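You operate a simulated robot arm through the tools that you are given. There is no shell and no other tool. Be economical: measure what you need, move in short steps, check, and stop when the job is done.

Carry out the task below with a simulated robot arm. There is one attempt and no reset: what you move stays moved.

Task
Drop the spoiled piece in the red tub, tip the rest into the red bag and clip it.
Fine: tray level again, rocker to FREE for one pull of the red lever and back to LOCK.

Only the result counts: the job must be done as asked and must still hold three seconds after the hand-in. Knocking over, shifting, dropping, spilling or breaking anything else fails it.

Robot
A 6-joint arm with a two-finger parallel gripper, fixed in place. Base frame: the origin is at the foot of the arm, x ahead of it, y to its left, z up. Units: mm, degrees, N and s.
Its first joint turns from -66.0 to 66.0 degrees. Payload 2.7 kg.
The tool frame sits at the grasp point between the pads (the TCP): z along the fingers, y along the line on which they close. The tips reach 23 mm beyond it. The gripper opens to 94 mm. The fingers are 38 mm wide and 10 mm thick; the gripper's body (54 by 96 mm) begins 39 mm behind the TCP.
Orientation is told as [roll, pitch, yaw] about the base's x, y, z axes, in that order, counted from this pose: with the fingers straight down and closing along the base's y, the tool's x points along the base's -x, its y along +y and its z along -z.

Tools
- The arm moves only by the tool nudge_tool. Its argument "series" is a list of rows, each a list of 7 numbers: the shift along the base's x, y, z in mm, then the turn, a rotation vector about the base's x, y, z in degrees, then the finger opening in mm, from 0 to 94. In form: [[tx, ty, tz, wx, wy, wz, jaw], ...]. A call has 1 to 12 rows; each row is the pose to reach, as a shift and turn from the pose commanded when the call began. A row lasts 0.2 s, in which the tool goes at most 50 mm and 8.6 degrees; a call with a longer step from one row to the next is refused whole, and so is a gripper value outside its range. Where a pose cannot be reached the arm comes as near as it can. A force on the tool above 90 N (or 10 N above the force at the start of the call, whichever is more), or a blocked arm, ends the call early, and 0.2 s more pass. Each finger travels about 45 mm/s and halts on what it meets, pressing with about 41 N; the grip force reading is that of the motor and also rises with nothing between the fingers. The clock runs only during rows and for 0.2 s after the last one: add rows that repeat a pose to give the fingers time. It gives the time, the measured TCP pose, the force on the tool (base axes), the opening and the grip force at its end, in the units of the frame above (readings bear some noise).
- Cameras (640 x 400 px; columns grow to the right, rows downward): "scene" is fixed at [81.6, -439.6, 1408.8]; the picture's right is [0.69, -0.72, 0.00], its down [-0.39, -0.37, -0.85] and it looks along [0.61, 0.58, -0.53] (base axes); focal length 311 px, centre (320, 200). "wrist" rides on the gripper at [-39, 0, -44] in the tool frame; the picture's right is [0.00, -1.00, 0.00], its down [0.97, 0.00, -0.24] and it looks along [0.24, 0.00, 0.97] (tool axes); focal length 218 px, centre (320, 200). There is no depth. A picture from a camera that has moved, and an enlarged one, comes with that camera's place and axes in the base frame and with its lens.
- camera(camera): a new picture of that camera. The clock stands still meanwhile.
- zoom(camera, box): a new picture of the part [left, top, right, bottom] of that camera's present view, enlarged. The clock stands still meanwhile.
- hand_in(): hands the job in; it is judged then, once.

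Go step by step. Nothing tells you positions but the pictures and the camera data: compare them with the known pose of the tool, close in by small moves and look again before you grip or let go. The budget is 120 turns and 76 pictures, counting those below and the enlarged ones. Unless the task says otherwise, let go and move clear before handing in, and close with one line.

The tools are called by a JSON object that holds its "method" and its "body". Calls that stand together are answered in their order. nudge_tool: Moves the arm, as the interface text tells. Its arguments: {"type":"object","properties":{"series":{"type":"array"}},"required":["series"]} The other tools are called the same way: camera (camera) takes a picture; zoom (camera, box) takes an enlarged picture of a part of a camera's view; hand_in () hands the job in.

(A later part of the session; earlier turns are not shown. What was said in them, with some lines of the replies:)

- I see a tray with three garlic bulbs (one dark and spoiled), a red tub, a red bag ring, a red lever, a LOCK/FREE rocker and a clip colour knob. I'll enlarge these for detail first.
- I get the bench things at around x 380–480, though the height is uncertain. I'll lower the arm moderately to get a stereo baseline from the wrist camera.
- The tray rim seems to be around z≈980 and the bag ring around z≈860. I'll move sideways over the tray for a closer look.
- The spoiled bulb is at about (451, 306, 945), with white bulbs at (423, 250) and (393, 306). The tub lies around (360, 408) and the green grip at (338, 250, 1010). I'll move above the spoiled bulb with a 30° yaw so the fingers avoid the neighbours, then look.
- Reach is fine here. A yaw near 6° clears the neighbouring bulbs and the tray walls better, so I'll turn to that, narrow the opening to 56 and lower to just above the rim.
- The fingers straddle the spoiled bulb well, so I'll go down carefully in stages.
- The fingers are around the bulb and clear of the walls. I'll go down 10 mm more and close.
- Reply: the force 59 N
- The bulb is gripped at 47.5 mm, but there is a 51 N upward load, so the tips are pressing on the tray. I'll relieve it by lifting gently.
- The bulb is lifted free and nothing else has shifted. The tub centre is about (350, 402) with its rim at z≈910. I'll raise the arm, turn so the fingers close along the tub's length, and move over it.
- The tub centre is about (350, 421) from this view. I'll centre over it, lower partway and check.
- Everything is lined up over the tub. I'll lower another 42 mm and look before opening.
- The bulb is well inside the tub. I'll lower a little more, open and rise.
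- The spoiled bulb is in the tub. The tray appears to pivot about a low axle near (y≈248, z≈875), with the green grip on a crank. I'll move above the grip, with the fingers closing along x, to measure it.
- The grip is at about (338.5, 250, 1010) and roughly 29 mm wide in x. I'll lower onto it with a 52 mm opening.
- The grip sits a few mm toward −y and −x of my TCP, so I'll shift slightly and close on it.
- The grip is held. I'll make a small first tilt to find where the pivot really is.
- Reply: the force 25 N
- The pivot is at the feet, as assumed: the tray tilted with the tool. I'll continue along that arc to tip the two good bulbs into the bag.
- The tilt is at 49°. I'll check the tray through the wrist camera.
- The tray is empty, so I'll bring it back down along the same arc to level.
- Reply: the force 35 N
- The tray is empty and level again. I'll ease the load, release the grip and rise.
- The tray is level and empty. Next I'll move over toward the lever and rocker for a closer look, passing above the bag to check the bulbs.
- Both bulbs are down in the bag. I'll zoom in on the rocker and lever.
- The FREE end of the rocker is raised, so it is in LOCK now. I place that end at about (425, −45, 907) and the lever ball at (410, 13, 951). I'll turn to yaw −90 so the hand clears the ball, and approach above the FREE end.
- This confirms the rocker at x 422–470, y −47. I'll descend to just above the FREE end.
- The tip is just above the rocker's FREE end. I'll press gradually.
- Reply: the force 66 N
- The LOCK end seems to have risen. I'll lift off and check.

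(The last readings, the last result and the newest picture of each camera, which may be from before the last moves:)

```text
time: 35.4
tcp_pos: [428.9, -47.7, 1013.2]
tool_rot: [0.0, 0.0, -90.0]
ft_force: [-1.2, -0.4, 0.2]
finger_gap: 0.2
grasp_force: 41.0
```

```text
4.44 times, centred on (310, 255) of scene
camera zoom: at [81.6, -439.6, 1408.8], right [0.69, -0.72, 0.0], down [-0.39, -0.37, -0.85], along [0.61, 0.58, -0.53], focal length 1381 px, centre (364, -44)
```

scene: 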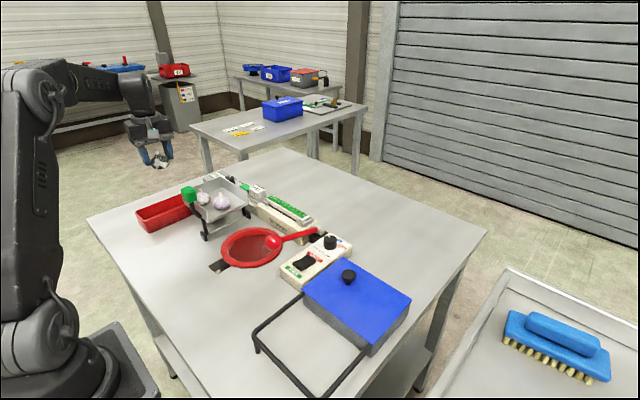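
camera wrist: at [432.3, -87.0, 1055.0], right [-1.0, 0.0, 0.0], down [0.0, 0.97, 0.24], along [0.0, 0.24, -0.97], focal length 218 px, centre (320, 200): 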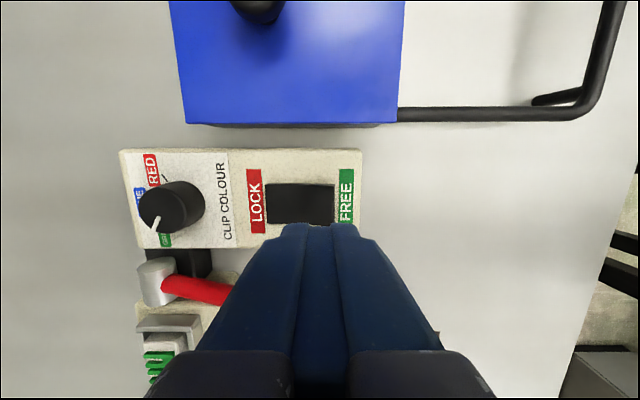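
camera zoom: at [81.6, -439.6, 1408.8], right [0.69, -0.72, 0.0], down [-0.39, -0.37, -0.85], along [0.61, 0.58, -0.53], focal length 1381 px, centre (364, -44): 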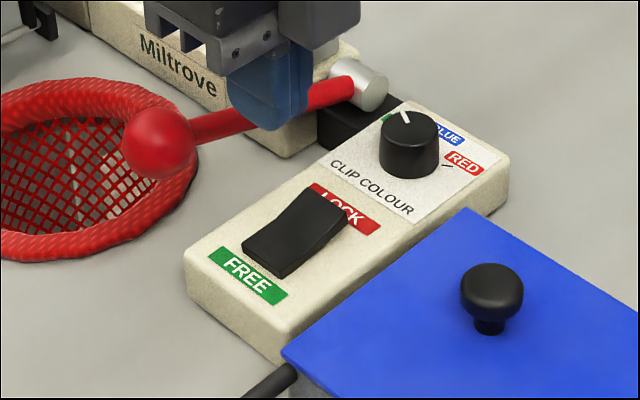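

The rocker is now at FREE. I'll pull the lever by pressing its ball down from above, because gripping it would hit the clip unit. I'll position over the ball first.

{"method": "nudge_tool", "body": {"series": [[-5, 20, 0, 0, 0, 0, 0], [-10, 40, 0, 0, 0, 0, 0], [-19, 60.7, 0, 0, 0, 0, 0], [-19, 60.7, -8, 0, 0, 0, 0], [-19, 60.7, -8, 0, 0, 0, 0]]}}

{"method": "camera", "body": {"camera": "wrist"}}

{"method": "zoom", "body": {"camera": "scene", "box": [210, 190, 370, 300]}}

```text
time: 36.6
tcp_pos: [409.8, 13.4, 1007.1]
tool_rot: [-0.1, 0.0, -90.1]
ft_force: [-0.4, 0.3, 0.1]
finger_gap: 0.0
grasp_force: 41.1
```

```text
31 pictures are left
camera wrist: at [410.0, -26.4, 1050.2], right [-1.0, 0.0, 0.0], down [0.0, 0.97, 0.24], along [0.0, 0.24, -0.97], focal length 218 px, centre (320, 200)
```

wrist: 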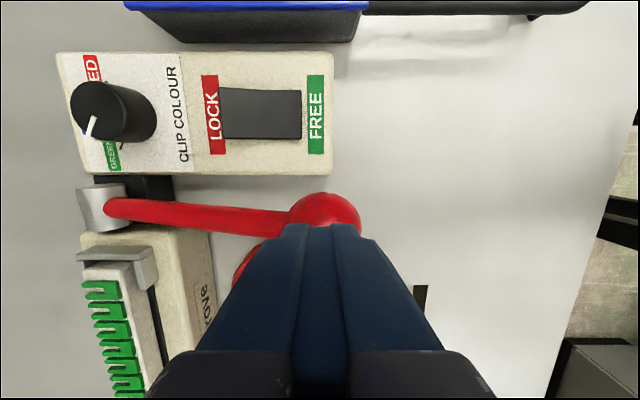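

```text
3.64 times, centred on (290, 245) of scene
camera zoom: at [81.6, -439.6, 1408.8], right [0.69, -0.72, 0.0], down [-0.39, -0.37, -0.85], along [0.61, 0.58, -0.53], focal length 1130 px, centre (429, 36)
```

zoom: 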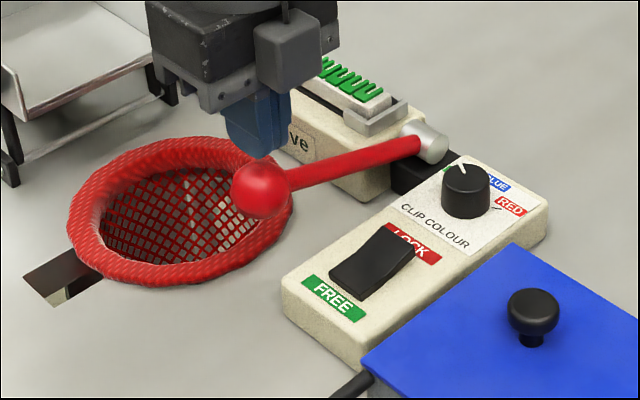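

I'm centred over the ball. I'll press it down along its arc.

{"method": "nudge_tool", "body": {"series": [[-2, -1, -10, 0, 0, 0, 0], [-2, -1, -18, 0, 0, 0, 0], [-3, -1, -25, 0, 0, 0, 0], [-4, -1, -32, 0, 0, 0, 0], [-5, -1, -39, 0, 0, 0, 0], [-6, -1, -46, 0, 0, 0, 0]]}}

{"method": "zoom", "body": {"camera": "scene", "box": [210, 190, 370, 300]}}

```text
time: 38.0
tcp_pos: [403.7, 13.3, 959.6]
tool_rot: [-0.1, 0.0, -90.1]
ft_force: [-2.6, -0.5, 5.1]
finger_gap: 0.4
grasp_force: 40.9
```

```text
3.64 times, centred on (290, 245) of scene
camera zoom: at [81.4, -439.6, 1408.8], right [0.69, -0.72, 0.0], down [-0.39, -0.37, -0.85], along [0.61, 0.58, -0.53], focal length 1130 px, centre (429, 36)
```

zoom: 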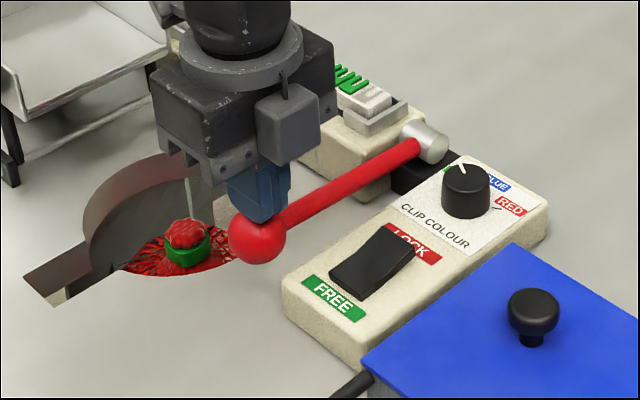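

The bag has gathered and a clip is on it. I'll finish the stroke with a little more travel, then rise and see whether the lever springs back.

{"method": "nudge_tool", "body": {"series": [[0, 0, -5, 0, 0, 0, 0], [0, 0, -10, 0, 0, 0, 0], [0, 0, -15, 0, 0, 0, 0]]}}

{"method": "nudge_tool", "body": {"series": [[0, 0, 10, 0, 0, 0, 0], [0, 0, 20, 0, 0, 0, 0], [0, 0, 30, 0, 0, 0, 0], [0, 0, 45, 0, 0, 0, 0], [0, 0, 60, 0, 0, 0, 0], [0, 0, 80, 0, 0, 0, 0], [0, 0, 80, 0, 0, 0, 0]]}}

{"method": "zoom", "body": {"camera": "scene", "box": [210, 190, 370, 300]}}

```text
time: 38.8
tcp_pos: [403.7, 11.9, 948.9]
tool_rot: [0.3, 0.0, -90.0]
ft_force: [-25.3, 1.7, 64.6]
finger_gap: 0.1
grasp_force: 41.4
```

```text
time: 40.4
tcp_pos: [402.8, 11.2, 1024.2]
tool_rot: [0.0, 0.0, -90.1]
ft_force: [-0.4, 0.1, 0.1]
finger_gap: 0.2
grasp_force: 41.3
```

```text
3.64 times, centred on (290, 245) of scene
camera zoom: at [81.6, -439.6, 1408.8], right [0.69, -0.72, 0.0], down [-0.39, -0.37, -0.85], along [0.61, 0.58, -0.53], focal length 1130 px, centre (429, 36)
```

zoom: 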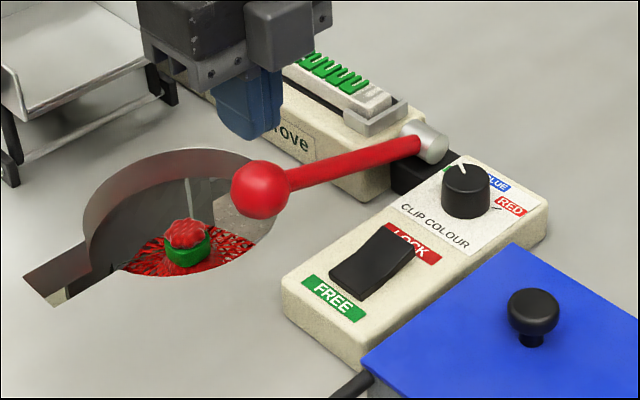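

The lever sprang back and the bag is clipped. Now I'll move over the LOCK end of the rocker.

{"method": "nudge_tool", "body": {"series": [[20, -20, 0, 0, 0, 0, 0], [40, -40, 0, 0, 0, 0, 0], [61, -58.5, 0, 0, 0, 0, 0], [61, -58.5, -25, 0, 0, 0, 0], [61, -58.5, -55, 0, 0, 0, 0], [61, -58.5, -85, 0, 0, 0, 0], [61, -58.5, -90, 0, 0, 0, 0]]}}

{"method": "zoom", "body": {"camera": "scene", "box": [250, 200, 370, 290]}}

```text
time: 42.0
tcp_pos: [464.8, -46.5, 935.0]
tool_rot: [0.1, 0.0, -90.1]
ft_force: [0.1, -0.6, -0.2]
finger_gap: 0.0
grasp_force: 41.1
```

```text
4.44 times, centred on (310, 245) of scene
camera zoom: at [81.6, -439.6, 1408.8], right [0.69, -0.72, 0.0], down [-0.39, -0.37, -0.85], along [0.61, 0.58, -0.53], focal length 1381 px, centre (364, 0)
```

zoom: 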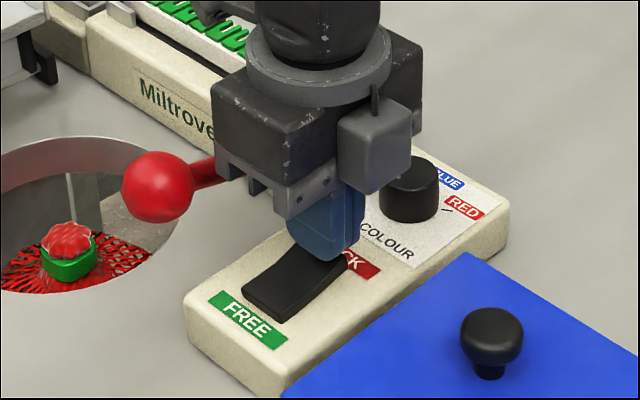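

The tip is above the LOCK end. I'll press down gradually, then lift.

{"method": "nudge_tool", "body": {"series": [[0, 0, -4, 0, 0, 0, 0], [0, 0, -7, 0, 0, 0, 0], [0, 0, -10, 0, 0, 0, 0], [0, 0, -12, 0, 0, 0, 0]]}}

{"method": "nudge_tool", "body": {"series": [[0, 0, 20, 0, 0, 0, 0], [0, 0, 60, 0, 0, 0, 0], [0, 0, 100, 0, 0, 0, 0], [0, 0, 120, 0, 0, 0, 0]]}}

{"method": "zoom", "body": {"camera": "scene", "box": [250, 210, 370, 300]}}

{"method": "camera", "body": {"camera": "scene"}}

```text
time: 43.0
tcp_pos: [463.9, -47.5, 928.6]
tool_rot: [0.2, 0.0, -90.0]
ft_force: [-24.0, 0.4, 57.0]
finger_gap: 0.2
grasp_force: 41.0
```

```text
time: 44.0
tcp_pos: [464.9, -46.9, 1041.3]
tool_rot: [0.0, 0.0, -90.1]
ft_force: [-0.3, -0.2, -0.8]
finger_gap: 0.0
grasp_force: 40.6
```

```text
4.44 times, centred on (310, 255) of scene
camera zoom: at [81.6, -439.6, 1408.8], right [0.69, -0.72, 0.0], down [-0.39, -0.37, -0.85], along [0.61, 0.58, -0.53], focal length 1381 px, centre (364, -44)
```

zoom: 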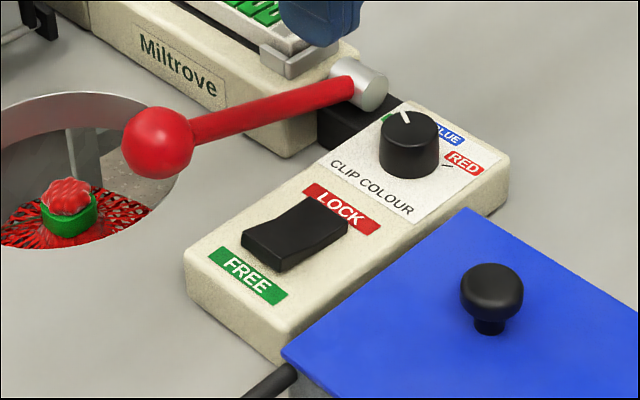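

```text
25 pictures are left
```

scene: 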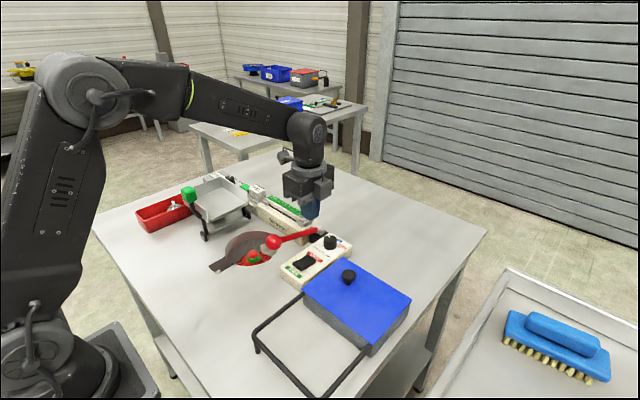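

The rocker is back at LOCK with the lever up and the bag clipped. I'll check the tray's level against the first picture once more.

{"method": "zoom", "body": {"camera": "scene", "box": [120, 140, 280, 260]}}

```text
3.33 times, centred on (200, 200) of scene
camera zoom: at [81.6, -439.6, 1408.8], right [0.69, -0.72, 0.0], down [-0.39, -0.37, -0.85], along [0.61, 0.58, -0.53], focal length 1036 px, centre (720, 200)
```

zoom: 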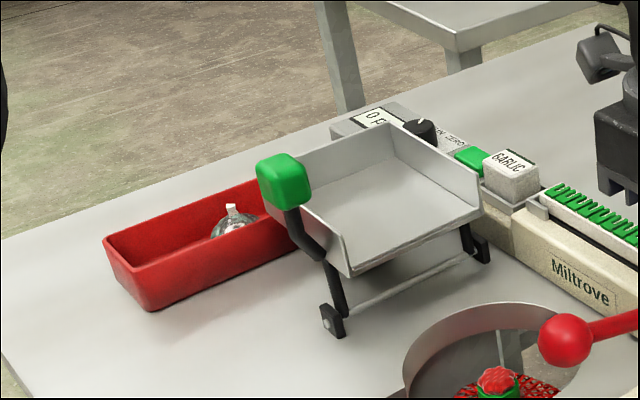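

The tray matches its original level position, the spoiled bulb is in the red tub, and the arm is clear, so I'm handing in.

{"method": "hand_in", "body": {}}

```text
The job is handed in.
```

I've handed the job in: the spoiled bulb is in the red tub, and the two good ones are in the red bag, closed with a green clip. The tray is level again, the lever got one pull and sprang back up, and the rocker is back at LOCK.
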